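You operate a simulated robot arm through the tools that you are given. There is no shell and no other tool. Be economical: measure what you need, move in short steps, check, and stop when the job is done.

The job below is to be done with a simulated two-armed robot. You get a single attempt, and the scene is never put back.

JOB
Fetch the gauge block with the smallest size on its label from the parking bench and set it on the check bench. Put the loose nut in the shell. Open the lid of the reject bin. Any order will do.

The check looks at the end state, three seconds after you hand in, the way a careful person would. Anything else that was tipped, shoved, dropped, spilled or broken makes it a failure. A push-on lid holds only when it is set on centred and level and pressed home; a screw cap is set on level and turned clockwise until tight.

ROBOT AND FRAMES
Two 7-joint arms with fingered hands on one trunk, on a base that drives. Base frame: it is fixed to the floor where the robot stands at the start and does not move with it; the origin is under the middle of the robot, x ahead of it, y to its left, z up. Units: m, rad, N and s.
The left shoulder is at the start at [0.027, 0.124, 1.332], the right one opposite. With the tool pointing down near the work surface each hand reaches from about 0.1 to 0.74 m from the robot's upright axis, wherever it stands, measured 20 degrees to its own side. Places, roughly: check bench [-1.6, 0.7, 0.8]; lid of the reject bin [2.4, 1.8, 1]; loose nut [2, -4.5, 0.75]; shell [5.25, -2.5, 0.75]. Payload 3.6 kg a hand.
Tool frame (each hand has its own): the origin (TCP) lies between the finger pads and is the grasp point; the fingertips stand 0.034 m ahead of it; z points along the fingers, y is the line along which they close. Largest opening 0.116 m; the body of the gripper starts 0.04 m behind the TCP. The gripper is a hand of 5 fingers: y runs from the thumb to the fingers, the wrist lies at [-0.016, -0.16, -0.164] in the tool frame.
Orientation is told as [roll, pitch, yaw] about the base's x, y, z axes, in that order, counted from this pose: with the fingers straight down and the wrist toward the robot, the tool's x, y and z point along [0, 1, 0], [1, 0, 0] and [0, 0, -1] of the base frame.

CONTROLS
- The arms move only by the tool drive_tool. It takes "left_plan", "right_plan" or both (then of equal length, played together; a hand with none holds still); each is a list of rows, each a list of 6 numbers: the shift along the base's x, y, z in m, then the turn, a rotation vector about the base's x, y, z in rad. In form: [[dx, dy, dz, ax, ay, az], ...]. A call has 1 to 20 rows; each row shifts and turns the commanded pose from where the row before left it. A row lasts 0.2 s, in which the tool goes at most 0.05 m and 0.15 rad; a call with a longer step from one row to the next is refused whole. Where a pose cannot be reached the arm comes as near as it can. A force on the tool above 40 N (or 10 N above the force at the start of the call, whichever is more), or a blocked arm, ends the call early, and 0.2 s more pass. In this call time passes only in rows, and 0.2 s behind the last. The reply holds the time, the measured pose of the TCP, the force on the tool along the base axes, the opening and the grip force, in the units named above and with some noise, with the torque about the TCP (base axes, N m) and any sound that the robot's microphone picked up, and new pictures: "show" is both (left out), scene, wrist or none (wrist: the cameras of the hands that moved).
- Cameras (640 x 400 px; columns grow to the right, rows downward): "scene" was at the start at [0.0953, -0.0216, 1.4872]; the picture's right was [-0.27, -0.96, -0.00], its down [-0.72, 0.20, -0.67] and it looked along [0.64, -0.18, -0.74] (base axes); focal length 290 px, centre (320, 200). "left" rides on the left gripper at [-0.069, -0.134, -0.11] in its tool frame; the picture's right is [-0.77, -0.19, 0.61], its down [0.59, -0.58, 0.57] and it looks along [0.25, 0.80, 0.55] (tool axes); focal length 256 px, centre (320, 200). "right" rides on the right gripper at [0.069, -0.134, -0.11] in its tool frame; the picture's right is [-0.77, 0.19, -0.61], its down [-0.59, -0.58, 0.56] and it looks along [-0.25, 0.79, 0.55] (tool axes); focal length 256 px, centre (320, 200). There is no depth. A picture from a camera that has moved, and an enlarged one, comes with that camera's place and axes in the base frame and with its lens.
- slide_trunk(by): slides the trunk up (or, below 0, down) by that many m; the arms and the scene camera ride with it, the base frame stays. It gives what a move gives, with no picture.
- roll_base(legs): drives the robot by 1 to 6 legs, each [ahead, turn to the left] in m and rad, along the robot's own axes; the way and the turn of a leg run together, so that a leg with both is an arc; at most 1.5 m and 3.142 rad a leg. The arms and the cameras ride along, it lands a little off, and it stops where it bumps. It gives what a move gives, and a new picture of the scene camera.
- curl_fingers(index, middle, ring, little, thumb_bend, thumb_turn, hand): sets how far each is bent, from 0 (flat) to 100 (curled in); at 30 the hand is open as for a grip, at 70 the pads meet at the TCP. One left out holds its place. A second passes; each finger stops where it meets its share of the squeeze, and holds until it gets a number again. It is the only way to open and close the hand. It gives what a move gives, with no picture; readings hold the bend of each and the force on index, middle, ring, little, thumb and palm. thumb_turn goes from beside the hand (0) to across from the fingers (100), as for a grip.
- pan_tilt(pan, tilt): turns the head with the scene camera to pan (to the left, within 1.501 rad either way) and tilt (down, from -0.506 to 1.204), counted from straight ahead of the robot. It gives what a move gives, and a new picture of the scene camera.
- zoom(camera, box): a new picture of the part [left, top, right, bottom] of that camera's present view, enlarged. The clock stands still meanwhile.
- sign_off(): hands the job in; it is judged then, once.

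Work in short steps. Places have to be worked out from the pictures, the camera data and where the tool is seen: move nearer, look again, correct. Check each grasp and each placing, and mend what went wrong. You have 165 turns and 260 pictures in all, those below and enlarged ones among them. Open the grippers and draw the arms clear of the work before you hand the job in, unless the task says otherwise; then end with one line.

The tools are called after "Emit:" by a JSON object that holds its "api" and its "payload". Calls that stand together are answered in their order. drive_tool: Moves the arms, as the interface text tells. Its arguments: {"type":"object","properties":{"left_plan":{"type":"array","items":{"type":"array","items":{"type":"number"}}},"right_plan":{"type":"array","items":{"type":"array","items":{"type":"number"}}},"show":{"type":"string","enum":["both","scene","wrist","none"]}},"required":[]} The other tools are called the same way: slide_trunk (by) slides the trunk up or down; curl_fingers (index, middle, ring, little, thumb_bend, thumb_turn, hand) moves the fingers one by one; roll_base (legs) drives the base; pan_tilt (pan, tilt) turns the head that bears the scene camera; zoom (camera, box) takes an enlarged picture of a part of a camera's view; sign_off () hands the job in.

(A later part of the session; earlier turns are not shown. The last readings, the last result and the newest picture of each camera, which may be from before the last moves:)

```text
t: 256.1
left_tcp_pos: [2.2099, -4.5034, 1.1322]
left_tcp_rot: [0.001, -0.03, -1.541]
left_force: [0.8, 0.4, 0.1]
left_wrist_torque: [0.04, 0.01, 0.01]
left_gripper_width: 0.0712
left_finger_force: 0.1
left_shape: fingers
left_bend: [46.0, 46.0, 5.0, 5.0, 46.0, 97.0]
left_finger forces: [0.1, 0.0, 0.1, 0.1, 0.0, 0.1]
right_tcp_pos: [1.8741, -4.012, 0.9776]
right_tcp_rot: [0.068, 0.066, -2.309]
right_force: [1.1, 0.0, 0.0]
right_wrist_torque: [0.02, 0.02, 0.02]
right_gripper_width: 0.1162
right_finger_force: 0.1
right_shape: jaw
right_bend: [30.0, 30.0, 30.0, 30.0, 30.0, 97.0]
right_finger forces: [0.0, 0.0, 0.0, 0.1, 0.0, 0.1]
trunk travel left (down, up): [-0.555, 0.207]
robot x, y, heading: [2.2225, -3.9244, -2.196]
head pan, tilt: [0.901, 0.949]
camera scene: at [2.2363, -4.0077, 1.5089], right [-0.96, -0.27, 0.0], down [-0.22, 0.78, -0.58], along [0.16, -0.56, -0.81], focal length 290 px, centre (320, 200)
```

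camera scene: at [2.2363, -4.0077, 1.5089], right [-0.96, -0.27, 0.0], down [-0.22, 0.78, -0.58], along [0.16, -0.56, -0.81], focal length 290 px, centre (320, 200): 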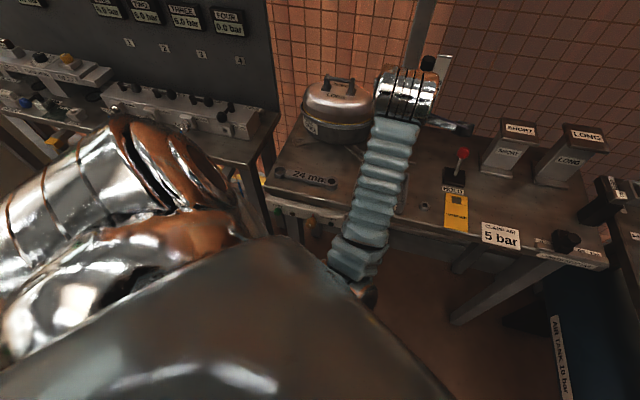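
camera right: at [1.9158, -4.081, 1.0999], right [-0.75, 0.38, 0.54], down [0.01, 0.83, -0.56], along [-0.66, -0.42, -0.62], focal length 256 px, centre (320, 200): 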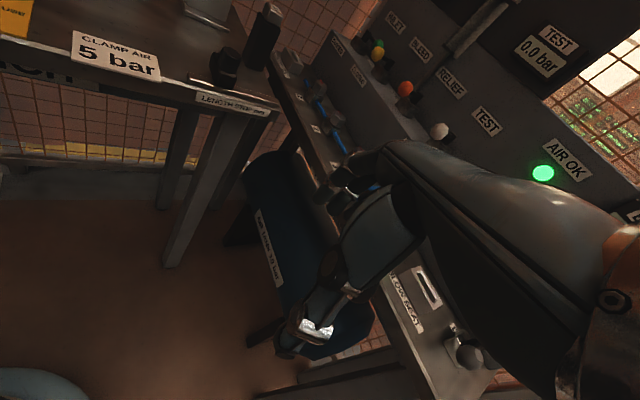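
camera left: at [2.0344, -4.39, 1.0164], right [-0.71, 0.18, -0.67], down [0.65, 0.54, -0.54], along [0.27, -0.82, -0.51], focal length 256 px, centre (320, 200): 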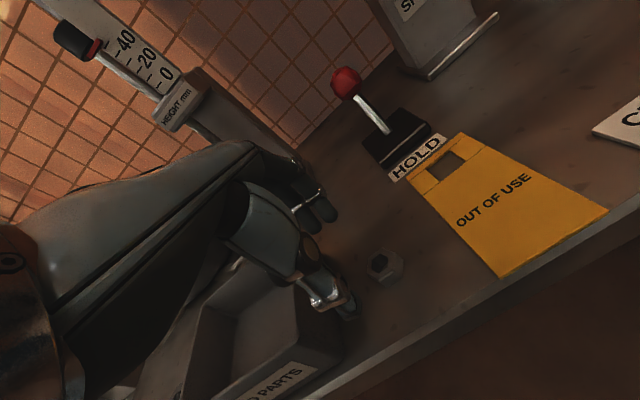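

Good: oriented again. Move over the nut and lower the trunk 0.15 (the shoulder height that worked before).

Emit:
{"api": "drive_tool", "payload": {"left_plan": [[-0.043, -0.003, 0, 0, 0, -0.01], [-0.043, -0.003, 0, 0.01, 0, -0.01], [-0.043, -0.002, 0, 0.01, 0, -0.01]], "show": "none"}}

Emit:
{"api": "slide_trunk", "payload": {"by": -0.15}}

Emit:
{"api": "drive_tool", "payload": {"left_plan": [[0, 0, 0, 0, 0, 0]], "show": "both"}}

```text
t: 256.9
left_tcp_pos: [2.0862, -4.514, 1.1341]
left_tcp_rot: [0.01, -0.022, -1.566]
left_force: [0.0, 0.0, -0.5]
left_wrist_torque: [0.01, 0.01, 0.03]
left_gripper_width: 0.0713
left_finger_force: 0.1
left_shape: fingers
left_bend: [46.0, 46.0, 5.0, 5.0, 46.0, 97.0]
left_finger forces: [0.0, 0.0, 0.0, 0.0, 0.0, 0.0]
right_tcp_pos: [1.8724, -4.0121, 0.9766]
right_tcp_rot: [0.069, 0.069, -2.312]
right_force: [-0.3, -1.3, -0.2]
right_wrist_torque: [-0.03, 0.0, 0.02]
right_gripper_width: 0.1162
right_finger_force: 0.0
right_shape: jaw
right_bend: [30.0, 30.0, 30.0, 30.0, 30.0, 97.0]
right_finger forces: [0.0, 0.1, 0.0, 0.0, 0.0, 0.0]
trunk travel left (down, up): [-0.555, 0.207]
robot x, y, heading: [2.2272, -3.9252, -2.197]
head pan, tilt: [0.901, 0.949]
```

```text
t: 258.7
left_tcp_pos: [2.1069, -4.5294, 0.9906]
left_tcp_rot: [0.041, -0.058, -1.538]
left_force: [0.4, -0.3, 0.3]
left_wrist_torque: [-0.03, -0.01, -0.02]
left_gripper_width: 0.0715
left_finger_force: 0.1
left_shape: fingers
left_bend: [46.0, 46.0, 5.0, 5.0, 46.0, 97.0]
left_finger forces: [0.0, 0.1, 0.0, 0.0, 0.0, 0.0]
right_tcp_pos: [1.8735, -4.0116, 0.8268]
right_tcp_rot: [0.068, 0.066, -2.308]
right_force: [0.7, 0.0, 0.4]
right_wrist_torque: [0.04, 0.01, -0.01]
right_gripper_width: 0.1158
right_finger_force: 0.0
right_shape: jaw
right_bend: [30.0, 30.0, 30.0, 30.0, 30.0, 97.0]
right_finger forces: [0.1, 0.0, 0.1, 0.0, 0.0, 0.0]
trunk travel left (down, up): [-0.405, 0.357]
robot x, y, heading: [2.2256, -3.9256, -2.2]
head pan, tilt: [0.901, 0.949]
```

```text
t: 259.3
left_tcp_pos: [2.1075, -4.5319, 0.9938]
left_tcp_rot: [0.042, -0.065, -1.537]
left_force: [-0.1, -0.5, 0.5]
left_wrist_torque: [-0.03, 0.04, 0.0]
left_gripper_width: 0.0716
left_finger_force: 0.0
left_shape: fingers
left_bend: [46.0, 46.0, 5.0, 5.0, 46.0, 97.0]
left_finger forces: [0.0, 0.0, 0.0, 0.0, 0.0, 0.0]
right_tcp_pos: [1.8732, -4.0127, 0.8276]
right_tcp_rot: [0.067, 0.069, -2.309]
right_force: [0.5, 0.6, 0.4]
right_wrist_torque: [0.0, 0.02, -0.01]
right_gripper_width: 0.1159
right_finger_force: 0.1
right_shape: jaw
right_bend: [30.0, 30.0, 30.0, 30.0, 30.0, 97.0]
right_finger forces: [0.1, 0.0, 0.0, 0.0, 0.0, 0.1]
trunk travel left (down, up): [-0.405, 0.357]
robot x, y, heading: [2.2266, -3.9248, -2.193]
head pan, tilt: [0.901, 0.949]
stopped in row 1 (left hand): the arm was blocked; the commanded pose is now the measured one
camera scene: at [2.2222, -4.0276, 1.3579], right [-0.96, -0.27, 0.0], down [-0.22, 0.78, -0.58], along [0.16, -0.56, -0.81], focal length 290 px, centre (320, 200)
camera left: at [2.0298, -4.3936, 1.0924], right [-0.75, 0.12, -0.65], down [0.59, 0.56, -0.58], along [0.3, -0.82, -0.49], focal length 256 px, centre (320, 200)
```

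scene: 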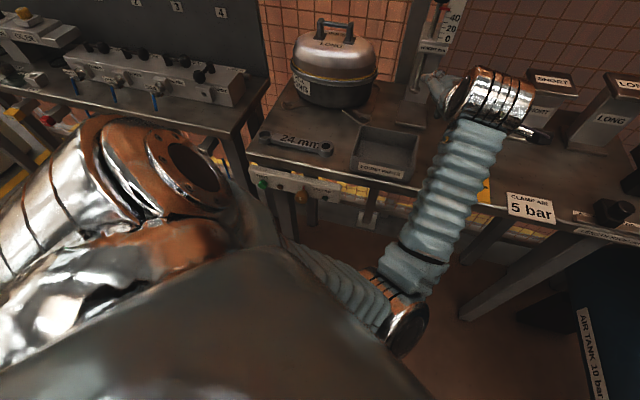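
left: 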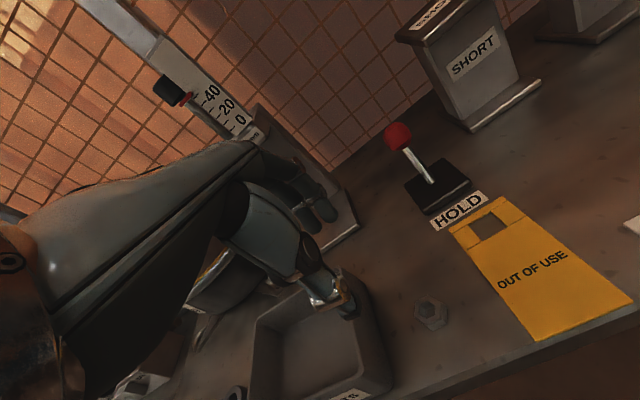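

The left elbow is jammed inward at the bench edge because of the wrist yaw. Better use the right hand (mirror case). First raise and unwind the left hand.

Emit:
{"api": "drive_tool", "payload": {"left_plan": [[0, 0.0, 0.04, 0.02, 0.01, -0.1], [0, 0.0, 0.04, 0.02, 0.01, -0.1], [0, 0, 0.04, 0.01, 0, -0.12], [0, 0, 0.04, 0, 0, -0.12], [0, 0, 0.02, 0, 0, -0.12]], "show": "scene"}}

```text
t: 260.5
left_tcp_pos: [2.1021, -4.5296, 1.1732]
left_tcp_rot: [0.014, -0.01, -2.101]
left_force: [-1.2, -0.7, 0.4]
left_wrist_torque: [-0.01, -0.06, 0.0]
left_gripper_width: 0.0712
left_finger_force: 0.1
left_shape: fingers
left_bend: [46.0, 46.0, 5.0, 5.0, 46.0, 97.0]
left_finger forces: [0.0, 0.0, 0.0, 0.0, 0.0, 0.0]
right_tcp_pos: [1.8738, -4.0114, 0.826]
right_tcp_rot: [0.069, 0.068, -2.311]
right_force: [0.1, -0.2, 0.1]
right_wrist_torque: [-0.02, -0.02, 0.01]
right_gripper_width: 0.116
right_finger_force: 0.0
right_shape: jaw
right_bend: [30.0, 30.0, 30.0, 30.0, 30.0, 97.0]
right_finger forces: [0.0, 0.0, 0.1, 0.1, 0.1, 0.0]
trunk travel left (down, up): [-0.405, 0.357]
robot x, y, heading: [2.2254, -3.9216, -2.197]
head pan, tilt: [0.901, 0.949]
camera scene: at [2.2213, -4.0268, 1.358], right [-0.96, -0.27, 0.0], down [-0.22, 0.78, -0.58], along [0.16, -0.56, -0.81], focal length 290 px, centre (320, 200)
```

scene: 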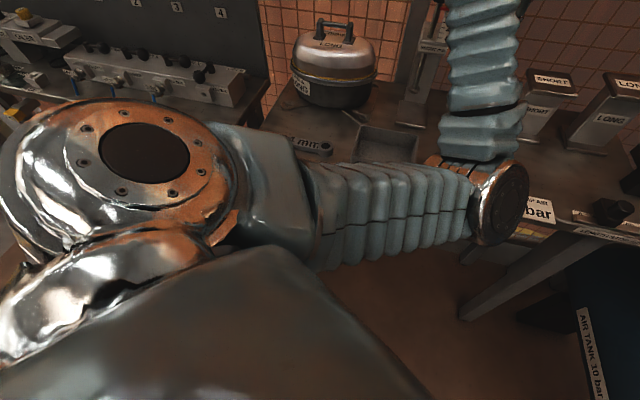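

Back the base away from the bench for room to unfold the left arm.

Emit:
{"api": "roll_base", "payload": {"legs": [[-0.28, 0]]}}

Emit:
{"api": "drive_tool", "payload": {"left_plan": [[0.04, -0.02, -0.02, 0, 0, 0.0], [0.04, -0.02, -0.02, 0, 0, 0.0], [0.04, -0.02, 0, 0, 0, 0.0], [0.04, -0.02, 0, 0, 0, 0.05], [0.04, -0.01, 0, 0, 0, 0.05], [0.04, 0.02, 0, 0, 0, 0.05]], "show": "scene"}}

```text
t: 262.4
left_tcp_pos: [2.2672, -4.3061, 1.1732]
left_tcp_rot: [0.013, -0.01, -2.098]
left_force: [0.2, 0.3, 0.0]
left_wrist_torque: [0.0, 0.02, 0.04]
left_gripper_width: 0.0715
left_finger_force: 0.0
left_shape: fingers
left_bend: [46.0, 46.0, 5.0, 5.0, 46.0, 97.0]
left_finger forces: [0.1, 0.1, 0.0, 0.1, 0.1, 0.1]
right_tcp_pos: [2.0354, -3.788, 0.8273]
right_tcp_rot: [0.069, 0.068, -2.307]
right_force: [-0.6, 0.2, -0.2]
right_wrist_torque: [-0.02, 0.01, -0.02]
right_gripper_width: 0.116
right_finger_force: 0.1
right_shape: jaw
right_bend: [30.0, 30.0, 30.0, 30.0, 30.0, 97.0]
right_finger forces: [0.0, 0.0, 0.1, 0.0, 0.0, 0.0]
trunk travel left (down, up): [-0.405, 0.357]
robot x, y, heading: [2.3871, -3.6958, -2.199]
head pan, tilt: [0.901, 0.949]
camera scene: at [2.3842, -3.8031, 1.358], right [-0.96, -0.27, 0.0], down [-0.22, 0.78, -0.58], along [0.16, -0.56, -0.81], focal length 290 px, centre (320, 200)
```

scene: 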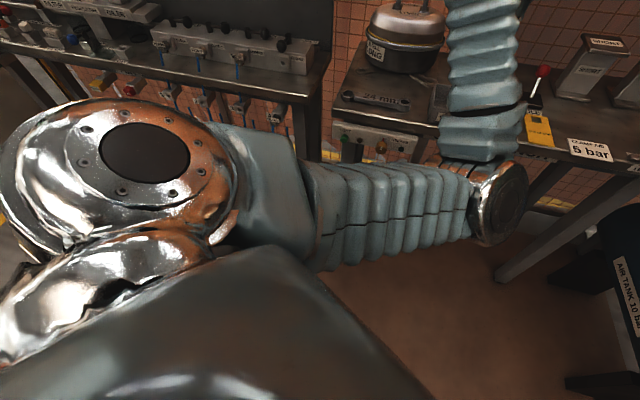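

```text
t: 263.8
left_tcp_pos: [2.5034, -4.3748, 1.131]
left_tcp_rot: [0.014, -0.011, -1.95]
left_force: [0.5, 0.1, -0.4]
left_wrist_torque: [-0.02, 0.03, 0.04]
left_gripper_width: 0.0714
left_finger_force: 0.1
left_shape: fingers
left_bend: [46.0, 46.0, 5.0, 5.0, 46.0, 97.0]
left_finger forces: [0.1, 0.1, 0.0, 0.0, 0.0, 0.1]
right_tcp_pos: [2.0349, -3.7874, 0.8271]
right_tcp_rot: [0.069, 0.069, -2.308]
right_force: [0.0, 0.7, -0.9]
right_wrist_torque: [-0.04, -0.02, 0.0]
right_gripper_width: 0.1159
right_finger_force: 0.0
right_shape: jaw
right_bend: [30.0, 30.0, 30.0, 30.0, 30.0, 97.0]
right_finger forces: [0.0, 0.0, 0.0, 0.1, 0.0, 0.1]
trunk travel left (down, up): [-0.405, 0.357]
robot x, y, heading: [2.3851, -3.7008, -2.198]
head pan, tilt: [0.901, 0.949]
camera scene: at [2.3838, -3.8029, 1.358], right [-0.96, -0.27, 0.0], down [-0.22, 0.78, -0.58], along [0.16, -0.56, -0.81], focal length 290 px, centre (320, 200)
```

scene: 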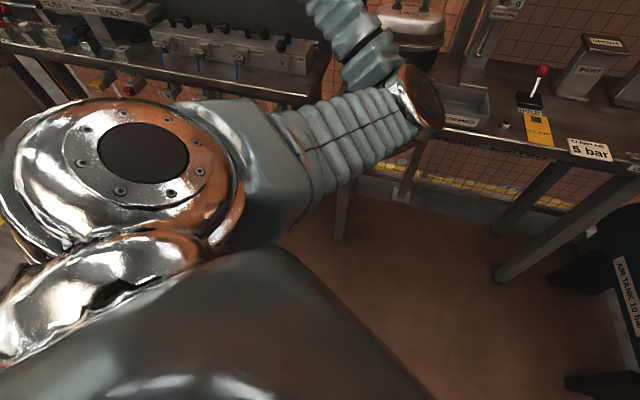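

Rotate the left hand's yaw the other way to bring the elbow outward.

Emit:
{"api": "drive_tool", "payload": {"left_plan": [[0, 0.01, -0.01, 0, 0, -0.14], [0, 0.01, -0.01, 0, 0, -0.14], [0, 0.01, -0.01, 0, 0, -0.14], [0, 0.01, -0.01, 0, 0, -0.14], [0, 0.01, -0.01, 0, 0, -0.14]], "show": "scene"}}

```text
t: 265.0
left_tcp_pos: [2.5053, -4.3275, 1.0803]
left_tcp_rot: [0.013, -0.01, -2.65]
left_force: [-0.2, -0.1, -0.7]
left_wrist_torque: [0.01, 0.0, -0.03]
left_gripper_width: 0.0713
left_finger_force: 0.1
left_shape: fingers
left_bend: [46.0, 46.0, 5.0, 5.0, 46.0, 97.0]
left_finger forces: [0.0, 0.0, 0.1, 0.0, 0.1, 0.0]
right_tcp_pos: [2.0363, -3.7885, 0.8265]
right_tcp_rot: [0.067, 0.069, -2.309]
right_force: [0.2, 0.4, -0.4]
right_wrist_torque: [0.0, 0.0, -0.03]
right_gripper_width: 0.116
right_finger_force: 0.0
right_shape: jaw
right_bend: [30.0, 30.0, 30.0, 30.0, 30.0, 97.0]
right_finger forces: [0.0, 0.0, 0.0, 0.1, 0.1, 0.0]
trunk travel left (down, up): [-0.405, 0.357]
robot x, y, heading: [2.3834, -3.7009, -2.197]
head pan, tilt: [0.901, 0.949]
camera scene: at [2.3843, -3.8039, 1.3579], right [-0.96, -0.27, 0.0], down [-0.22, 0.78, -0.58], along [0.16, -0.56, -0.81], focal length 290 px, centre (320, 200)
```

scene: 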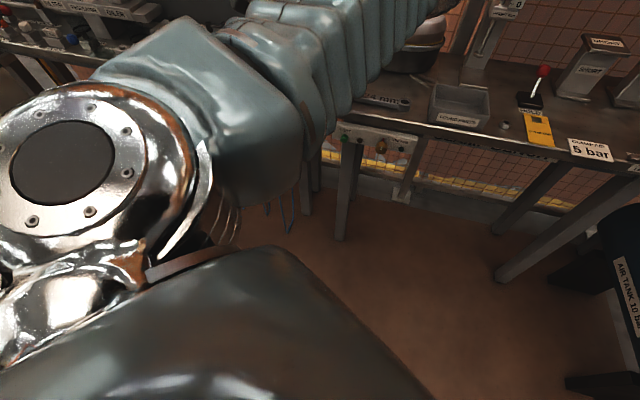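

Left arm is unfolded. Now raise the trunk 0.1 and lift the right hand to travel height before repositioning for a right-hand pick.

Emit:
{"api": "slide_trunk", "payload": {"by": 0.1}}

Emit:
{"api": "drive_tool", "payload": {"right_plan": [[0, -0.01, 0.04, 0, 0, 0], [0, -0.01, 0.04, 0, 0, 0], [0, -0.01, 0.04, 0, 0, 0], [0, -0.01, 0.03, 0, 0, 0]], "show": "none"}}

Emit:
{"api": "roll_base", "payload": {"legs": [[0, 0.77], [0.33, 0], [0, -0.47]]}}

Emit:
{"api": "pan_tilt", "payload": {"pan": -0.25, "tilt": 0.9}}

```text
t: 266.4
left_tcp_pos: [2.5055, -4.327, 1.1822]
left_tcp_rot: [0.014, -0.008, -2.648]
left_force: [0.5, 0.2, -0.3]
left_wrist_torque: [0.02, -0.03, 0.0]
left_gripper_width: 0.0713
left_finger_force: 0.1
left_shape: fingers
left_bend: [46.0, 46.0, 5.0, 5.0, 46.0, 97.0]
left_finger forces: [0.0, 0.1, 0.0, 0.0, 0.0, 0.0]
right_tcp_pos: [2.0348, -3.7878, 0.9259]
right_tcp_rot: [0.068, 0.068, -2.308]
right_force: [-0.3, 0.2, 0.3]
right_wrist_torque: [0.04, -0.02, -0.01]
right_gripper_width: 0.1159
right_finger_force: 0.1
right_shape: jaw
right_bend: [30.0, 30.0, 30.0, 30.0, 30.0, 97.0]
right_finger forces: [0.0, 0.0, 0.0, 0.0, 0.1, 0.1]
trunk travel left (down, up): [-0.505, 0.257]
robot x, y, heading: [2.3863, -3.6985, -2.196]
head pan, tilt: [0.901, 0.949]
```

```text
t: 267.4
left_tcp_pos: [2.5056, -4.3253, 1.182]
left_tcp_rot: [0.016, -0.01, -2.647]
left_force: [0.4, 0.5, -0.3]
left_wrist_torque: [0.0, -0.02, -0.01]
left_gripper_width: 0.0714
left_finger_force: 0.0
left_shape: fingers
left_bend: [46.0, 46.0, 5.0, 5.0, 46.0, 97.0]
left_finger forces: [0.0, 0.1, 0.0, 0.1, 0.0, 0.1]
right_tcp_pos: [1.9959, -3.844, 0.9797]
right_tcp_rot: [0.068, 0.071, -2.308]
right_force: [-1.3, -0.3, 0.3]
right_wrist_torque: [-0.02, 0.0, 0.0]
right_gripper_width: 0.1159
right_finger_force: 0.1
right_shape: jaw
right_bend: [30.0, 30.0, 30.0, 30.0, 30.0, 97.0]
right_finger forces: [0.1, 0.1, 0.0, 0.0, 0.0, 0.0]
right hand out of reach, approached as far as the arm can: row 1, 2, 3, 4
trunk travel left (down, up): [-0.505, 0.257]
robot x, y, heading: [2.388, -3.7037, -2.2]
head pan, tilt: [0.901, 0.949]
```

```text
t: 272.9
left_tcp_pos: [2.7267, -4.5915, 1.1827]
left_tcp_rot: [0.013, -0.009, -2.353]
left_force: [-0.5, 0.4, 0.8]
left_wrist_torque: [-0.03, 0.0, -0.01]
left_gripper_width: 0.0713
left_finger_force: 0.0
left_shape: fingers
left_bend: [46.0, 46.0, 5.0, 5.0, 46.0, 97.0]
left_finger forces: [0.1, 0.0, 0.0, 0.1, 0.1, 0.0]
right_tcp_pos: [2.0981, -4.2798, 0.9778]
right_tcp_rot: [0.07, 0.067, -2.009]
right_force: [-0.1, 0.3, 0.7]
right_wrist_torque: [0.0, -0.02, -0.02]
right_gripper_width: 0.1158
right_finger_force: 0.0
right_shape: jaw
right_bend: [30.0, 30.0, 30.0, 30.0, 30.0, 97.0]
right_finger forces: [0.0, 0.0, 0.0, 0.0, 0.0, 0.0]
trunk travel left (down, up): [-0.505, 0.257]
robot x, y, heading: [2.4325, -4.0276, -1.896]
head pan, tilt: [0.901, 0.949]
camera scene: at [2.464, -4.109, 1.4587], right [-0.84, -0.54, 0.0], down [-0.44, 0.68, -0.58], along [0.32, -0.49, -0.81], focal length 290 px, centre (320, 200)
```

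scene: 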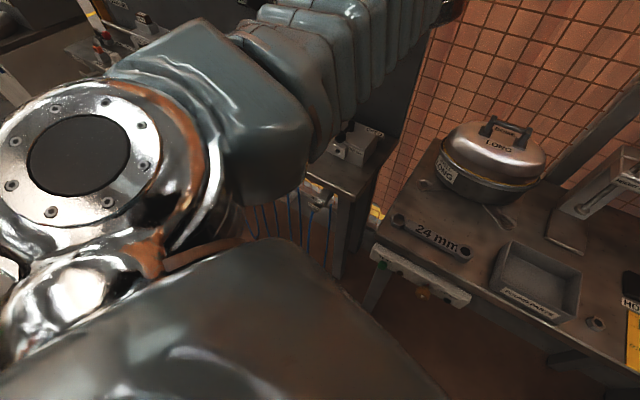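

```text
t: 274.2
left_tcp_pos: [2.7276, -4.5907, 1.182]
left_tcp_rot: [0.014, -0.011, -2.351]
left_force: [1.1, -0.4, 0.2]
left_wrist_torque: [0.0, 0.02, 0.0]
left_gripper_width: 0.0715
left_finger_force: 0.0
left_shape: fingers
left_bend: [46.0, 46.0, 5.0, 5.0, 46.0, 97.0]
left_finger forces: [0.0, 0.0, 0.0, 0.0, 0.0, 0.1]
right_tcp_pos: [2.0989, -4.2795, 0.9791]
right_tcp_rot: [0.069, 0.068, -2.011]
right_force: [0.1, -0.5, -0.5]
right_wrist_torque: [-0.02, 0.0, 0.02]
right_gripper_width: 0.1158
right_finger_force: 0.1
right_shape: jaw
right_bend: [30.0, 30.0, 30.0, 30.0, 30.0, 97.0]
right_finger forces: [0.0, 0.0, 0.0, 0.0, 0.1, 0.0]
trunk travel left (down, up): [-0.505, 0.257]
robot x, y, heading: [2.4281, -4.0251, -1.903]
head pan, tilt: [-0.25, 0.901]
camera scene: at [2.3838, -4.1112, 1.4623], right [-0.84, 0.55, 0.0], down [0.43, 0.66, -0.62], along [-0.34, -0.52, -0.78], focal length 290 px, centre (320, 200)
```

scene: 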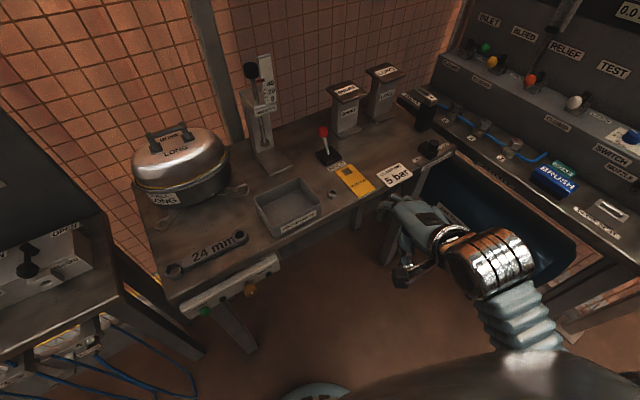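

Clear view; nut confirmed at ≈(2.085,-4.505). Move the right hand over it with yaw -1.57, levelled.

Emit:
{"api": "drive_tool", "payload": {"right_plan": [[-0.002, -0.02, 0.03, -0.011, 0.011, 0.073], [-0.002, -0.04, 0.01, -0.011, 0.011, 0.073], [-0.002, -0.042, 0, -0.011, 0.011, 0.073], [-0.003, -0.042, 0, -0.011, 0.011, 0.073], [-0.003, -0.042, 0, -0.011, 0.011, 0.073], [-0.002, -0.039, 0, -0.011, 0.011, 0.073]], "show": "both"}}

```text
t: 275.6
left_tcp_pos: [2.7284, -4.5931, 1.1822]
left_tcp_rot: [0.012, -0.01, -2.352]
left_force: [0.3, -0.1, 0.3]
left_wrist_torque: [0.0, 0.02, -0.02]
left_gripper_width: 0.0713
left_finger_force: 0.1
left_shape: fingers
left_bend: [46.0, 46.0, 5.0, 5.0, 46.0, 97.0]
left_finger forces: [0.1, 0.0, 0.0, 0.0, 0.0, 0.1]
right_tcp_pos: [2.0814, -4.5101, 1.0153]
right_tcp_rot: [0.02, -0.011, -1.575]
right_force: [-0.7, -0.3, -0.7]
right_wrist_torque: [0.04, -0.02, -0.02]
right_gripper_width: 0.116
right_finger_force: 0.0
right_shape: jaw
right_bend: [30.0, 30.0, 30.0, 30.0, 30.0, 97.0]
right_finger forces: [0.1, 0.0, 0.0, 0.1, 0.1, 0.0]
right hand out of reach, approached as far as the arm can: row 1
trunk travel left (down, up): [-0.505, 0.257]
robot x, y, heading: [2.4312, -4.0309, -1.897]
head pan, tilt: [-0.25, 0.901]
camera scene: at [2.3838, -4.1125, 1.4622], right [-0.84, 0.55, 0.0], down [0.43, 0.66, -0.62], along [-0.34, -0.52, -0.78], focal length 290 px, centre (320, 200)
camera right: at [2.148, -4.3748, 1.1244], right [-0.78, -0.18, 0.6], down [-0.58, 0.57, -0.58], along [-0.24, -0.8, -0.55], focal length 256 px, centre (320, 200)
```

scene: 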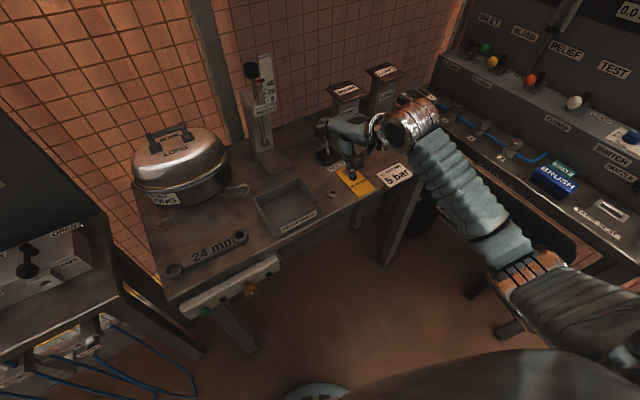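
right: 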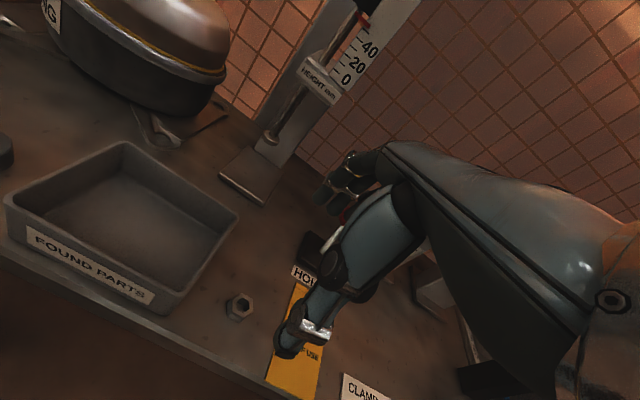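

Good pose and view: nut at (2.085,-4.508), free all round. Shape the hand for a thumb–index–middle pinch and descend.

Emit:
{"api": "curl_fingers", "payload": {"hand": "right", "index": 46, "middle": 46, "ring": 5, "little": 5, "thumb_bend": 46}}

Emit:
{"api": "drive_tool", "payload": {"right_plan": [[0.002, 0.001, -0.04, 0, 0, 0], [0.002, 0.001, -0.04, 0, 0, 0], [0, 0, -0.02, 0, 0, 0]], "show": "wrist"}}

```text
t: 276.6
left_tcp_pos: [2.7271, -4.5917, 1.1823]
left_tcp_rot: [0.016, -0.01, -2.349]
left_force: [-0.6, 0.2, 0.3]
left_wrist_torque: [-0.02, 0.0, 0.0]
left_gripper_width: 0.0714
left_finger_force: 0.1
left_shape: fingers
left_bend: [46.0, 46.0, 5.0, 5.0, 46.0, 97.0]
left_finger forces: [0.0, 0.0, 0.0, 0.0, 0.1, 0.1]
right_tcp_pos: [2.0804, -4.5075, 1.0156]
right_tcp_rot: [0.019, -0.01, -1.574]
right_force: [-0.4, 0.3, -0.1]
right_wrist_torque: [-0.04, 0.0, -0.01]
right_gripper_width: 0.0716
right_finger_force: 0.0
right_shape: fingers
right_bend: [46.0, 46.0, 5.0, 5.0, 46.0, 97.0]
right_finger forces: [0.0, 0.0, 0.0, 0.1, 0.0, 0.1]
trunk travel left (down, up): [-0.505, 0.257]
robot x, y, heading: [2.4329, -4.0221, -1.9]
head pan, tilt: [-0.25, 0.901]
```

```text
t: 277.4
left_tcp_pos: [2.7281, -4.5934, 1.1815]
left_tcp_rot: [0.013, -0.01, -2.35]
left_force: [0.6, 0.8, -0.3]
left_wrist_torque: [-0.02, 0.0, 0.0]
left_gripper_width: 0.0712
left_finger_force: 0.2
left_shape: fingers
left_bend: [46.0, 46.0, 5.0, 5.0, 46.0, 97.0]
left_finger forces: [0.0, 0.1, 0.0, 0.0, 0.0, 0.0]
right_tcp_pos: [2.0853, -4.5056, 0.9169]
right_tcp_rot: [0.017, -0.011, -1.573]
right_force: [0.0, -0.8, -0.7]
right_wrist_torque: [0.03, 0.0, 0.02]
right_gripper_width: 0.0716
right_finger_force: 0.1
right_shape: fingers
right_bend: [46.0, 46.0, 5.0, 5.0, 46.0, 97.0]
right_finger forces: [0.1, 0.1, 0.1, 0.1, 0.0, 0.1]
trunk travel left (down, up): [-0.505, 0.257]
robot x, y, heading: [2.4281, -4.0301, -1.9]
head pan, tilt: [-0.25, 0.901]
camera right: at [2.1523, -4.3711, 1.0244], right [-0.78, -0.18, 0.6], down [-0.58, 0.57, -0.58], along [-0.24, -0.8, -0.55], focal length 256 px, centre (320, 200)
```

right: 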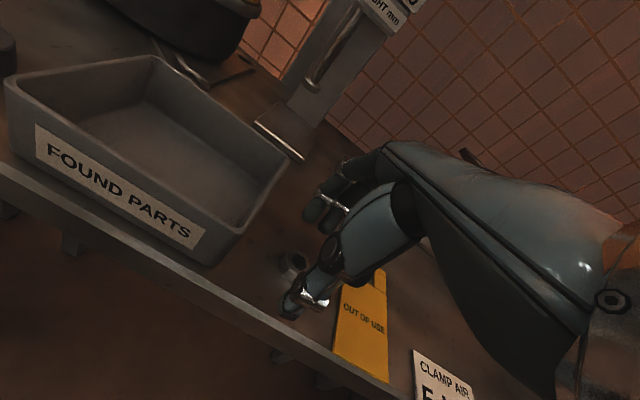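

Nut centre ≈(2.087,-4.511,0.858). Lower until fingertips touch.

Emit:
{"api": "drive_tool", "payload": {"right_plan": [[0.001, -0.003, -0.01, 0, 0, 0], [0.001, -0.002, -0.008, 0, 0, 0], [0, 0, -0.005, 0, 0, 0]], "show": "none"}}

Emit:
{"api": "zoom", "payload": {"camera": "right", "box": [220, 180, 420, 340]}}

```text
t: 278.2
left_tcp_pos: [2.727, -4.5914, 1.183]
left_tcp_rot: [0.012, -0.01, -2.351]
left_force: [0.7, -0.2, 0.3]
left_wrist_torque: [-0.01, 0.03, 0.0]
left_gripper_width: 0.0711
left_finger_force: 0.0
left_shape: fingers
left_bend: [46.0, 46.0, 5.0, 5.0, 46.0, 97.0]
left_finger forces: [0.0, 0.1, 0.1, 0.0, 0.0, 0.0]
right_tcp_pos: [2.0875, -4.5111, 0.8928]
right_tcp_rot: [0.019, -0.01, -1.575]
right_force: [0.0, -0.7, 0.8]
right_wrist_torque: [-0.03, 0.01, -0.01]
right_gripper_width: 0.0716
right_finger_force: 0.1
right_shape: fingers
right_bend: [46.0, 46.0, 5.0, 5.0, 46.0, 97.0]
right_finger forces: [0.0, 0.0, 0.0, 0.1, 0.0, 0.1]
trunk travel left (down, up): [-0.505, 0.257]
robot x, y, heading: [2.4294, -4.0311, -1.899]
head pan, tilt: [-0.25, 0.901]
```

```text
2.50 times, centred on (320, 260) of right
camera zoom: at [2.1549, -4.3756, 1.0023], right [-0.78, -0.18, 0.6], down [-0.58, 0.57, -0.58], along [-0.24, -0.8, -0.55], focal length 640 px, centre (320, 50)
```

zoom: 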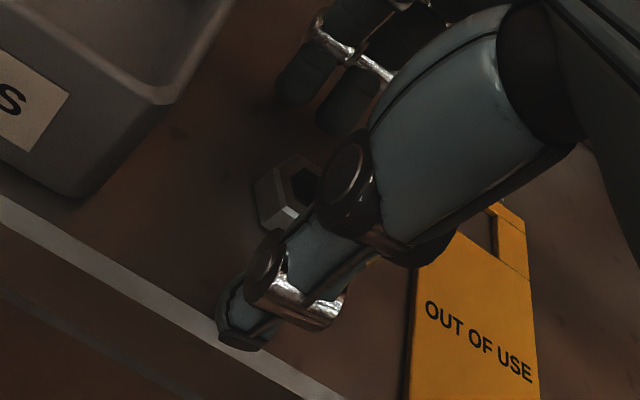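

Nut is between thumb and fingers. Lower further to contact.

Emit:
{"api": "drive_tool", "payload": {"right_plan": [[0.0, 0, -0.004, 0, 0, 0], [0.0, 0, -0.004, 0, 0, 0], [0, 0, -0.004, 0, 0, 0]], "show": "none"}}

```text
t: 279.1
left_tcp_pos: [2.7285, -4.59, 1.1821]
left_tcp_rot: [0.016, -0.013, -2.351]
left_force: [0.3, -0.3, 0.9]
left_wrist_torque: [-0.02, 0.02, -0.02]
left_gripper_width: 0.0715
left_finger_force: 0.0
left_shape: fingers
left_bend: [46.0, 46.0, 5.0, 5.0, 46.0, 97.0]
left_finger forces: [0.1, 0.1, 0.1, 0.1, 0.0, 0.1]
right_tcp_pos: [2.0884, -4.5105, 0.8869]
right_tcp_rot: [0.016, -0.023, -1.575]
right_force: [-2.2, 1.3, 27.4]
right_wrist_torque: [-0.91, -0.04, -0.02]
right_gripper_width: 0.0714
right_finger_force: 14.0
right_shape: fingers
right_bend: [46.0, 45.0, 5.0, 5.0, 46.0, 97.0]
right_finger forces: [16.0, 8.9, 0.0, 0.0, 2.8, 0.1]
trunk travel left (down, up): [-0.505, 0.257]
robot x, y, heading: [2.4291, -4.0301, -1.899]
head pan, tilt: [-0.25, 0.901]
```

Contact at ~0.888. Raise 3 mm and close in stages.

Emit:
{"api": "drive_tool", "payload": {"right_plan": [[0.0, 0, 0.006, 0, 0, 0]], "show": "none"}}

Emit:
{"api": "curl_fingers", "payload": {"hand": "right", "index": 57, "middle": 57, "thumb_bend": 57}}

Emit:
{"api": "zoom", "payload": {"camera": "right", "box": [220, 180, 420, 340]}}

```text
t: 279.4
left_tcp_pos: [2.7278, -4.5906, 1.1826]
left_tcp_rot: [0.015, -0.013, -2.351]
left_force: [0.1, 0.2, 0.6]
left_wrist_torque: [0.01, -0.01, 0.01]
left_gripper_width: 0.0711
left_finger_force: 0.0
left_shape: fingers
left_bend: [46.0, 46.0, 5.0, 5.0, 46.0, 97.0]
left_finger forces: [0.0, 0.1, 0.1, 0.1, 0.0, 0.1]
right_tcp_pos: [2.0879, -4.5091, 0.8895]
right_tcp_rot: [0.019, -0.012, -1.572]
right_force: [-3.0, -1.6, 17.9]
right_wrist_torque: [-0.8, 0.02, -0.08]
right_gripper_width: 0.0722
right_finger_force: 8.7
right_shape: fingers
right_bend: [45.0, 44.0, 5.0, 5.0, 46.0, 97.0]
right_finger forces: [9.9, 7.6, 0.1, 0.0, 0.5, 0.1]
trunk travel left (down, up): [-0.505, 0.257]
robot x, y, heading: [2.4317, -4.0263, -1.897]
head pan, tilt: [-0.25, 0.901]
```

```text
t: 280.4
left_tcp_pos: [2.7289, -4.5902, 1.1818]
left_tcp_rot: [0.013, -0.013, -2.351]
left_force: [0.6, 0.3, -0.3]
left_wrist_torque: [0.02, 0.0, -0.03]
left_gripper_width: 0.0713
left_finger_force: 0.0
left_shape: fingers
left_bend: [46.0, 46.0, 5.0, 5.0, 46.0, 97.0]
left_finger forces: [0.0, 0.0, 0.0, 0.0, 0.0, 0.0]
right_tcp_pos: [2.0892, -4.5093, 0.8896]
right_tcp_rot: [0.019, -0.011, -1.574]
right_force: [1.1, -3.0, 18.0]
right_wrist_torque: [-0.28, -0.16, 0.01]
right_gripper_width: 0.0474
right_finger_force: 9.1
right_shape: fingers
right_bend: [56.0, 55.0, 5.0, 5.0, 55.0, 97.0]
right_finger forces: [9.4, 3.6, 0.1, 0.0, 5.4, 0.0]
trunk travel left (down, up): [-0.505, 0.257]
robot x, y, heading: [2.4314, -4.0314, -1.901]
head pan, tilt: [-0.25, 0.901]
```

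```text
2.50 times, centred on (320, 260) of right
camera zoom: at [2.1563, -4.3741, 0.9977], right [-0.78, -0.18, 0.6], down [-0.58, 0.57, -0.58], along [-0.24, -0.8, -0.55], focal length 640 px, centre (320, 50)
```

zoom: 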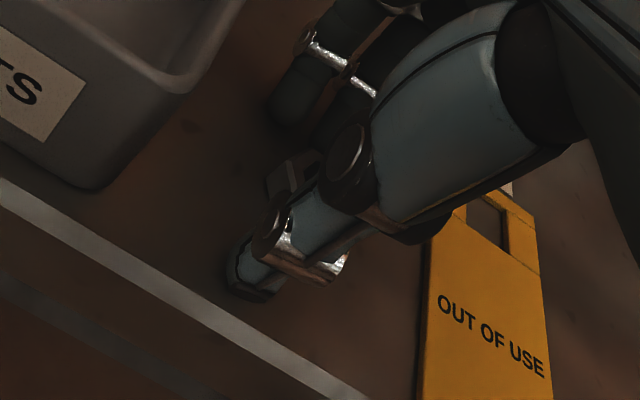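

Slight rise to relieve bench pressure, then close fully.

Emit:
{"api": "drive_tool", "payload": {"right_plan": [[0.0, 0, 0.005, 0, 0, 0]], "show": "none"}}

Emit:
{"api": "curl_fingers", "payload": {"hand": "right", "index": 72, "middle": 72, "thumb_bend": 72}}

Emit:
{"api": "zoom", "payload": {"camera": "right", "box": [220, 180, 420, 340]}}

```text
t: 280.9
left_tcp_pos: [2.7271, -4.5914, 1.1816]
left_tcp_rot: [0.013, -0.01, -2.351]
left_force: [1.1, 0.7, -0.2]
left_wrist_torque: [0.01, 0.0, 0.0]
left_gripper_width: 0.0712
left_finger_force: 0.0
left_shape: fingers
left_bend: [46.0, 46.0, 5.0, 5.0, 46.0, 97.0]
left_finger forces: [0.0, 0.1, 0.1, 0.1, 0.1, 0.0]
right_tcp_pos: [2.0882, -4.5071, 0.8901]
right_tcp_rot: [0.018, -0.002, -1.574]
right_force: [0.1, -1.0, 3.5]
right_wrist_torque: [-0.16, -0.09, -0.02]
right_gripper_width: 0.044
right_finger_force: 1.8
right_shape: fingers
right_bend: [56.0, 56.0, 5.0, 5.0, 56.0, 97.0]
right_finger forces: [3.6, 0.1, 0.0, 0.0, 0.0, 0.0]
trunk travel left (down, up): [-0.505, 0.257]
robot x, y, heading: [2.4331, -4.0284, -1.9]
head pan, tilt: [-0.25, 0.901]
```

```text
t: 281.9
left_tcp_pos: [2.7275, -4.5908, 1.1819]
left_tcp_rot: [0.014, -0.011, -2.35]
left_force: [0.4, -0.8, 0.0]
left_wrist_torque: [-0.03, 0.01, 0.0]
left_gripper_width: 0.0711
left_finger_force: 0.1
left_shape: fingers
left_bend: [46.0, 46.0, 5.0, 5.0, 46.0, 97.0]
left_finger forces: [0.0, 0.0, 0.1, 0.1, 0.0, 0.0]
right_tcp_pos: [2.0896, -4.5101, 0.8928]
right_tcp_rot: [0.02, -0.01, -1.574]
right_force: [-0.5, 0.1, -0.4]
right_wrist_torque: [-0.02, 0.01, 0.0]
right_gripper_width: 0.0113
right_finger_force: 15.9
right_shape: fingers
right_bend: [70.0, 65.0, 5.0, 5.0, 66.0, 96.0]
right_finger forces: [6.6, 10.7, 0.0, 0.0, 14.7, 0.0]
trunk travel left (down, up): [-0.505, 0.257]
robot x, y, heading: [2.4327, -4.0242, -1.902]
head pan, tilt: [-0.25, 0.901]
```

```text
2.50 times, centred on (320, 260) of right
camera zoom: at [2.1554, -4.3744, 1.0014], right [-0.78, -0.18, 0.6], down [-0.58, 0.57, -0.58], along [-0.24, -0.8, -0.55], focal length 640 px, centre (320, 50)
```

zoom: 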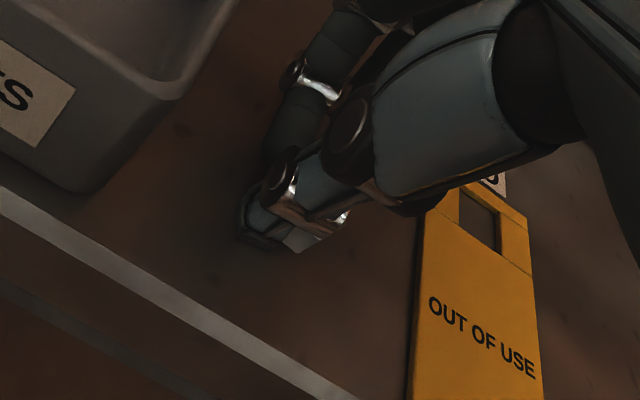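

Forces show something pinched (thumb 14.7 N, middle 10.7). Lift and check.

Emit:
{"api": "drive_tool", "payload": {"right_plan": [[0.0, 0, 0.02, 0, 0, 0], [0, 0, 0.03, 0, 0, 0], [0, 0, 0.03, 0, 0, 0], [0, 0, 0.03, 0, 0, 0]], "show": "both"}}

Emit:
{"api": "zoom", "payload": {"camera": "right", "box": [220, 180, 420, 340]}}

```text
t: 282.9
left_tcp_pos: [2.7279, -4.5923, 1.1826]
left_tcp_rot: [0.014, -0.01, -2.35]
left_force: [-0.4, 0.1, -0.3]
left_wrist_torque: [-0.01, -0.05, -0.01]
left_gripper_width: 0.0712
left_finger_force: 0.0
left_shape: fingers
left_bend: [46.0, 46.0, 5.0, 5.0, 46.0, 97.0]
left_finger forces: [0.1, 0.0, 0.1, 0.0, 0.0, 0.0]
right_tcp_pos: [2.0888, -4.5111, 1.0042]
right_tcp_rot: [0.018, -0.008, -1.575]
right_force: [0.6, 0.4, -0.9]
right_wrist_torque: [0.02, -0.02, 0.01]
right_gripper_width: 0.0111
right_finger_force: 16.4
right_shape: fingers
right_bend: [70.0, 65.0, 5.0, 5.0, 66.0, 96.0]
right_finger forces: [6.4, 10.9, 0.1, 0.0, 14.4, 0.0]
trunk travel left (down, up): [-0.505, 0.257]
robot x, y, heading: [2.4304, -4.028, -1.902]
head pan, tilt: [-0.25, 0.901]
camera scene: at [2.3837, -4.1113, 1.4623], right [-0.84, 0.55, 0.0], down [0.43, 0.66, -0.62], along [-0.34, -0.52, -0.78], focal length 290 px, centre (320, 200)
camera right: at [2.1563, -4.3751, 1.1121], right [-0.78, -0.18, 0.6], down [-0.58, 0.57, -0.58], along [-0.24, -0.8, -0.55], focal length 256 px, centre (320, 200)
```

scene: 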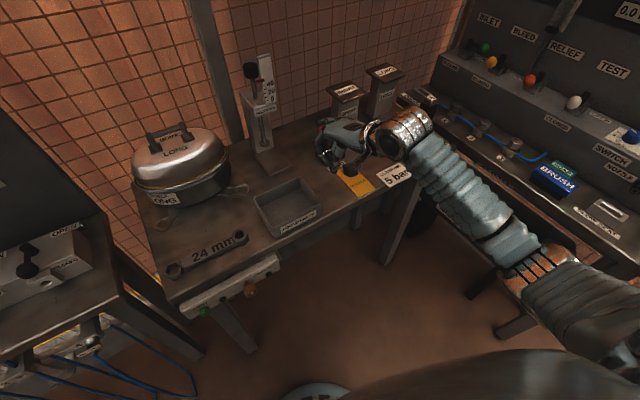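
right: 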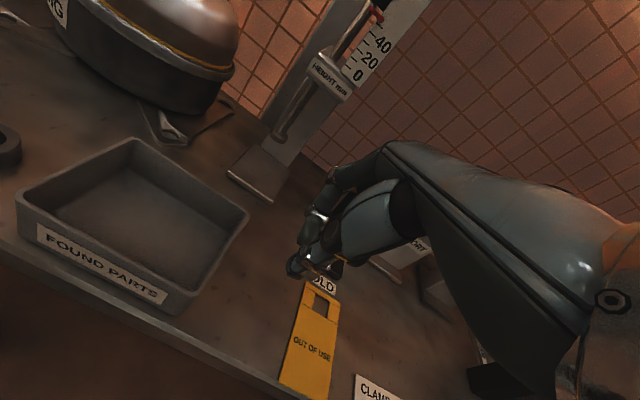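

```text
2.50 times, centred on (320, 260) of right
camera zoom: at [2.1563, -4.3751, 1.1121], right [-0.78, -0.18, 0.6], down [-0.58, 0.57, -0.58], along [-0.24, -0.8, -0.55], focal length 640 px, centre (320, 50)
```

zoom: 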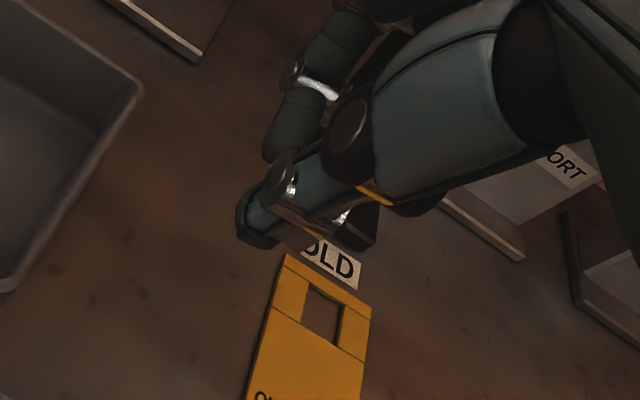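

Nut is held and gone from the bench. Retract the right hand toward me, staying above everything.

Emit:
{"api": "drive_tool", "payload": {"right_plan": [[0.0, 0.02, 0.03, 0, 0, 0], [0.0, 0.03, 0.03, 0, 0, 0], [0.0, 0.04, 0.02, 0, 0, -0.06], [0.0, 0.04, 0.0, 0, 0, -0.06], [0, 0.04, 0, 0, 0, -0.06], [0, 0.03, 0, 0, 0, -0.06]], "show": "wrist"}}

Emit:
{"api": "roll_base", "payload": {"legs": [[-0.2, 0]]}}

```text
t: 284.2
left_tcp_pos: [2.7267, -4.5919, 1.183]
left_tcp_rot: [0.016, -0.012, -2.35]
left_force: [0.3, 0.2, 0.1]
left_wrist_torque: [-0.01, -0.03, 0.01]
left_gripper_width: 0.0714
left_finger_force: 0.1
left_shape: fingers
left_bend: [46.0, 46.0, 5.0, 5.0, 46.0, 97.0]
left_finger forces: [0.1, 0.1, 0.0, 0.0, 0.0, 0.0]
right_tcp_pos: [2.066, -4.3245, 1.0758]
right_tcp_rot: [0.022, -0.009, -1.815]
right_force: [0.3, 0.4, 0.1]
right_wrist_torque: [0.0, -0.01, -0.02]
right_gripper_width: 0.011
right_finger_force: 15.1
right_shape: fingers
right_bend: [70.0, 65.0, 5.0, 5.0, 66.0, 96.0]
right_finger forces: [6.2, 10.6, 0.0, 0.0, 13.9, 0.0]
right hand out of reach, approached as far as the arm can: row 6
trunk travel left (down, up): [-0.505, 0.257]
robot x, y, heading: [2.4286, -4.0257, -1.898]
head pan, tilt: [-0.25, 0.901]
camera right: at [2.1627, -4.2087, 1.1841], right [-0.8, 0.01, 0.6], down [-0.42, 0.69, -0.58], along [-0.42, -0.72, -0.55], focal length 256 px, centre (320, 200)
```

right: 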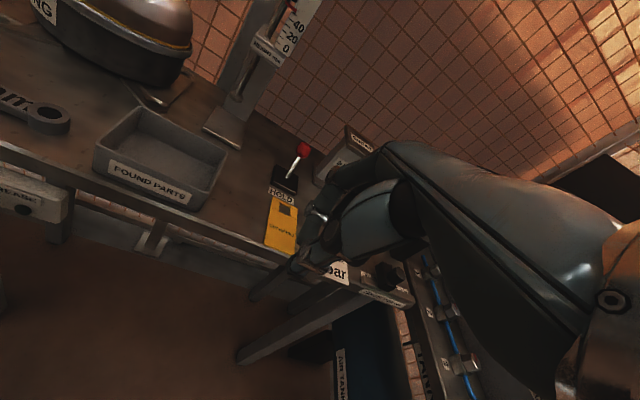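

```text
t: 285.9
left_tcp_pos: [2.789, -4.4042, 1.1812]
left_tcp_rot: [0.014, -0.011, -2.355]
left_force: [0.3, 0.2, -0.1]
left_wrist_torque: [-0.01, 0.0, 0.01]
left_gripper_width: 0.0713
left_finger_force: 0.1
left_shape: fingers
left_bend: [46.0, 46.0, 5.0, 5.0, 46.0, 97.0]
left_finger forces: [0.1, 0.0, 0.0, 0.1, 0.0, 0.1]
right_tcp_pos: [2.1304, -4.1343, 1.0754]
right_tcp_rot: [0.022, -0.009, -1.819]
right_force: [0.7, -0.2, -0.1]
right_wrist_torque: [0.0, 0.0, 0.04]
right_gripper_width: 0.011
right_finger_force: 15.2
right_shape: fingers
right_bend: [70.0, 65.0, 5.0, 5.0, 66.0, 96.0]
right_finger forces: [6.1, 10.5, 0.0, 0.0, 14.0, 0.1]
trunk travel left (down, up): [-0.505, 0.257]
robot x, y, heading: [2.4996, -3.8366, -1.902]
head pan, tilt: [-0.25, 0.901]
camera scene: at [2.4479, -3.9221, 1.4623], right [-0.84, 0.55, 0.0], down [0.43, 0.66, -0.62], along [-0.34, -0.52, -0.78], focal length 290 px, centre (320, 200)
```

scene: 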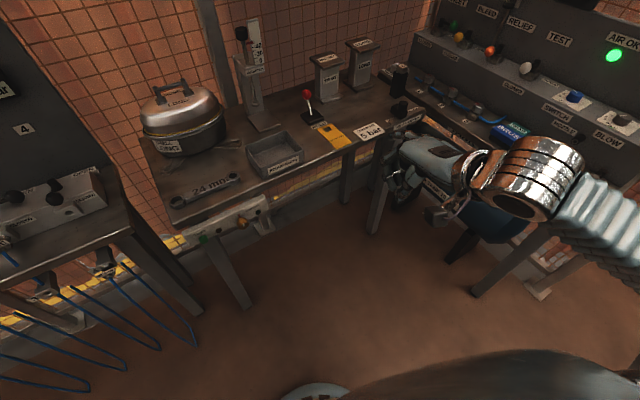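

Tuck the left hand in a bit before turning in the corridor.

Emit:
{"api": "drive_tool", "payload": {"left_plan": [[-0.04, 0.014, -0.01, 0, 0, 0.035], [-0.04, 0.014, -0.01, 0, 0, 0.035], [-0.04, 0.014, -0.01, 0, 0, 0.035], [-0.04, 0.014, -0.01, 0, 0, 0.035], [-0.04, 0.014, 0, 0, 0, 0.035], [-0.04, 0.014, 0, 0, 0, 0.035]], "show": "none"}}

Emit:
{"api": "pan_tilt", "payload": {"pan": 0.6, "tilt": 0.8}}

```text
t: 287.4
left_tcp_pos: [2.6203, -4.2838, 1.0589]
left_tcp_rot: [-0.037, 0.198, -1.995]
left_force: [0.2, 0.0, 0.4]
left_wrist_torque: [-0.01, 0.0, 0.0]
left_gripper_width: 0.0712
left_finger_force: 0.0
left_shape: fingers
left_bend: [46.0, 46.0, 5.0, 5.0, 46.0, 97.0]
left_finger forces: [0.1, 0.1, 0.0, 0.1, 0.0, 0.0]
right_tcp_pos: [2.1301, -4.1352, 1.075]
right_tcp_rot: [0.02, -0.009, -1.813]
right_force: [-0.5, -0.1, -0.1]
right_wrist_torque: [0.0, 0.0, -0.01]
right_gripper_width: 0.0108
right_finger_force: 15.1
right_shape: fingers
right_bend: [70.0, 65.0, 5.0, 5.0, 66.0, 96.0]
right_finger forces: [6.1, 10.4, 0.1, 0.1, 13.9, 0.0]
trunk travel left (down, up): [-0.505, 0.257]
robot x, y, heading: [2.498, -3.8391, -1.904]
head pan, tilt: [-0.25, 0.901]
stopped in row 6 (left hand): the arm was blocked; the commanded pose is now the measured one
```

```text
t: 288.6
left_tcp_pos: [2.6189, -4.2841, 1.0599]
left_tcp_rot: [-0.039, 0.193, -1.993]
left_force: [-0.3, -0.4, 0.1]
left_wrist_torque: [-0.01, -0.01, -0.01]
left_gripper_width: 0.0712
left_finger_force: 0.0
left_shape: fingers
left_bend: [46.0, 46.0, 5.0, 5.0, 46.0, 97.0]
left_finger forces: [0.1, 0.1, 0.0, 0.1, 0.0, 0.0]
right_tcp_pos: [2.1302, -4.1351, 1.0746]
right_tcp_rot: [0.02, -0.012, -1.817]
right_force: [0.0, -0.4, -0.9]
right_wrist_torque: [0.03, 0.0, -0.02]
right_gripper_width: 0.0106
right_finger_force: 15.5
right_shape: fingers
right_bend: [70.0, 65.0, 5.0, 5.0, 66.0, 96.0]
right_finger forces: [6.1, 10.5, 0.0, 0.2, 13.9, 0.0]
trunk travel left (down, up): [-0.505, 0.257]
robot x, y, heading: [2.4995, -3.842, -1.905]
head pan, tilt: [0.6, 0.799]
camera scene: at [2.5107, -3.9362, 1.4702], right [-0.96, -0.27, 0.0], down [-0.19, 0.69, -0.7], along [0.19, -0.67, -0.72], focal length 290 px, centre (320, 200)
```

scene: 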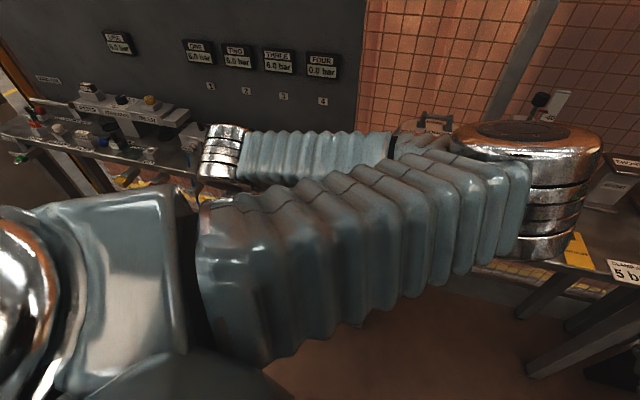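

The left arm folded inward across the chest again; reverse that with an outward move and negative yaw.

Emit:
{"api": "drive_tool", "payload": {"left_plan": [[0.03, -0.01, 0.01, -0.05, 0, -0.08], [0.04, -0.014, 0.01, -0.05, 0, -0.1], [0.04, -0.014, 0.01, -0.05, 0, -0.1], [0.04, -0.014, 0.01, -0.04, 0, -0.12], [0.04, -0.01, 0, 0, 0, -0.12], [0, 0, 0, 0, 0, -0.14]], "show": "scene"}}

```text
t: 290.0
left_tcp_pos: [2.8069, -4.346, 1.0986]
left_tcp_rot: [0.074, 0.038, -2.656]
left_force: [-0.3, 0.1, -0.3]
left_wrist_torque: [-0.03, -0.04, 0.02]
left_gripper_width: 0.0714
left_finger_force: 0.1
left_shape: fingers
left_bend: [46.0, 46.0, 5.0, 5.0, 46.0, 97.0]
left_finger forces: [0.0, 0.1, 0.1, 0.0, 0.0, 0.1]
right_tcp_pos: [2.1292, -4.1334, 1.0751]
right_tcp_rot: [0.021, -0.009, -1.815]
right_force: [-0.5, -0.1, 0.9]
right_wrist_torque: [-0.01, 0.0, 0.0]
right_gripper_width: 0.0112
right_finger_force: 15.7
right_shape: fingers
right_bend: [70.0, 65.0, 5.0, 5.0, 66.0, 96.0]
right_finger forces: [6.1, 10.6, 0.0, 0.0, 13.9, 0.0]
trunk travel left (down, up): [-0.505, 0.257]
robot x, y, heading: [2.4981, -3.8348, -1.904]
head pan, tilt: [0.6, 0.799]
camera scene: at [2.5103, -3.9362, 1.4702], right [-0.96, -0.27, 0.0], down [-0.19, 0.69, -0.7], along [0.19, -0.67, -0.72], focal length 290 px, centre (320, 200)
```

scene: 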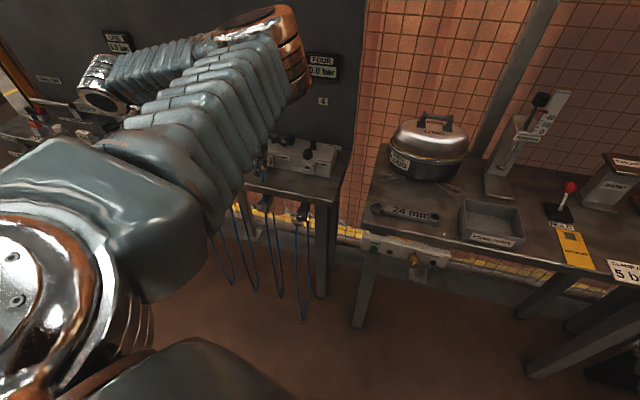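

Lower the left hand (as worked for the right arm), then bring it in.

Emit:
{"api": "drive_tool", "payload": {"left_plan": [[0, 0.02, -0.04, 0, 0, 0], [0, 0.02, -0.04, 0, 0, 0], [0, 0.02, -0.04, 0, 0, 0], [-0.01, 0.02, -0.04, 0, 0, 0.05], [-0.02, 0.01, -0.04, 0, 0, 0.05], [-0.03, 0.01, -0.03, 0, 0, 0.08], [-0.03, 0.0, -0.02, 0, 0, 0.08], [-0.03, 0, 0, 0, 0, 0.08]], "show": "scene"}}

```text
t: 291.8
left_tcp_pos: [2.6877, -4.2433, 0.8498]
left_tcp_rot: [0.073, 0.04, -2.31]
left_force: [0.0, -0.2, -0.8]
left_wrist_torque: [0.0, -0.02, -0.02]
left_gripper_width: 0.0711
left_finger_force: 0.1
left_shape: fingers
left_bend: [46.0, 46.0, 5.0, 5.0, 46.0, 97.0]
left_finger forces: [0.0, 0.0, 0.1, 0.1, 0.1, 0.0]
right_tcp_pos: [2.1299, -4.1334, 1.0746]
right_tcp_rot: [0.021, -0.009, -1.818]
right_force: [-0.2, -0.3, -1.1]
right_wrist_torque: [-0.02, -0.01, -0.01]
right_gripper_width: 0.0107
right_finger_force: 14.9
right_shape: fingers
right_bend: [71.0, 65.0, 5.0, 5.0, 66.0, 96.0]
right_finger forces: [6.1, 10.4, 0.0, 0.1, 14.0, 0.0]
trunk travel left (down, up): [-0.505, 0.257]
robot x, y, heading: [2.4958, -3.8377, -1.901]
head pan, tilt: [0.6, 0.799]
camera scene: at [2.5094, -3.9352, 1.4703], right [-0.96, -0.27, 0.0], down [-0.19, 0.69, -0.7], along [0.19, -0.67, -0.72], focal length 290 px, centre (320, 200)
```

scene: 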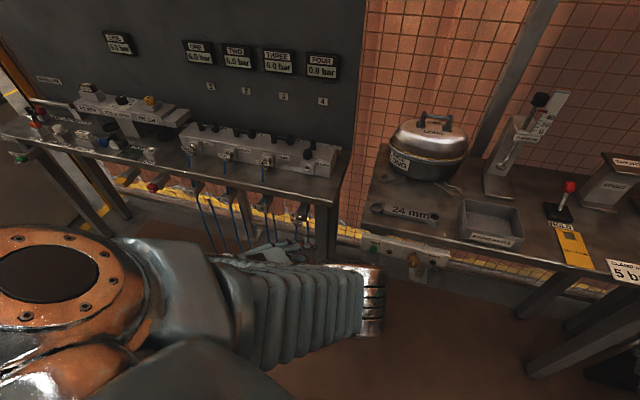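

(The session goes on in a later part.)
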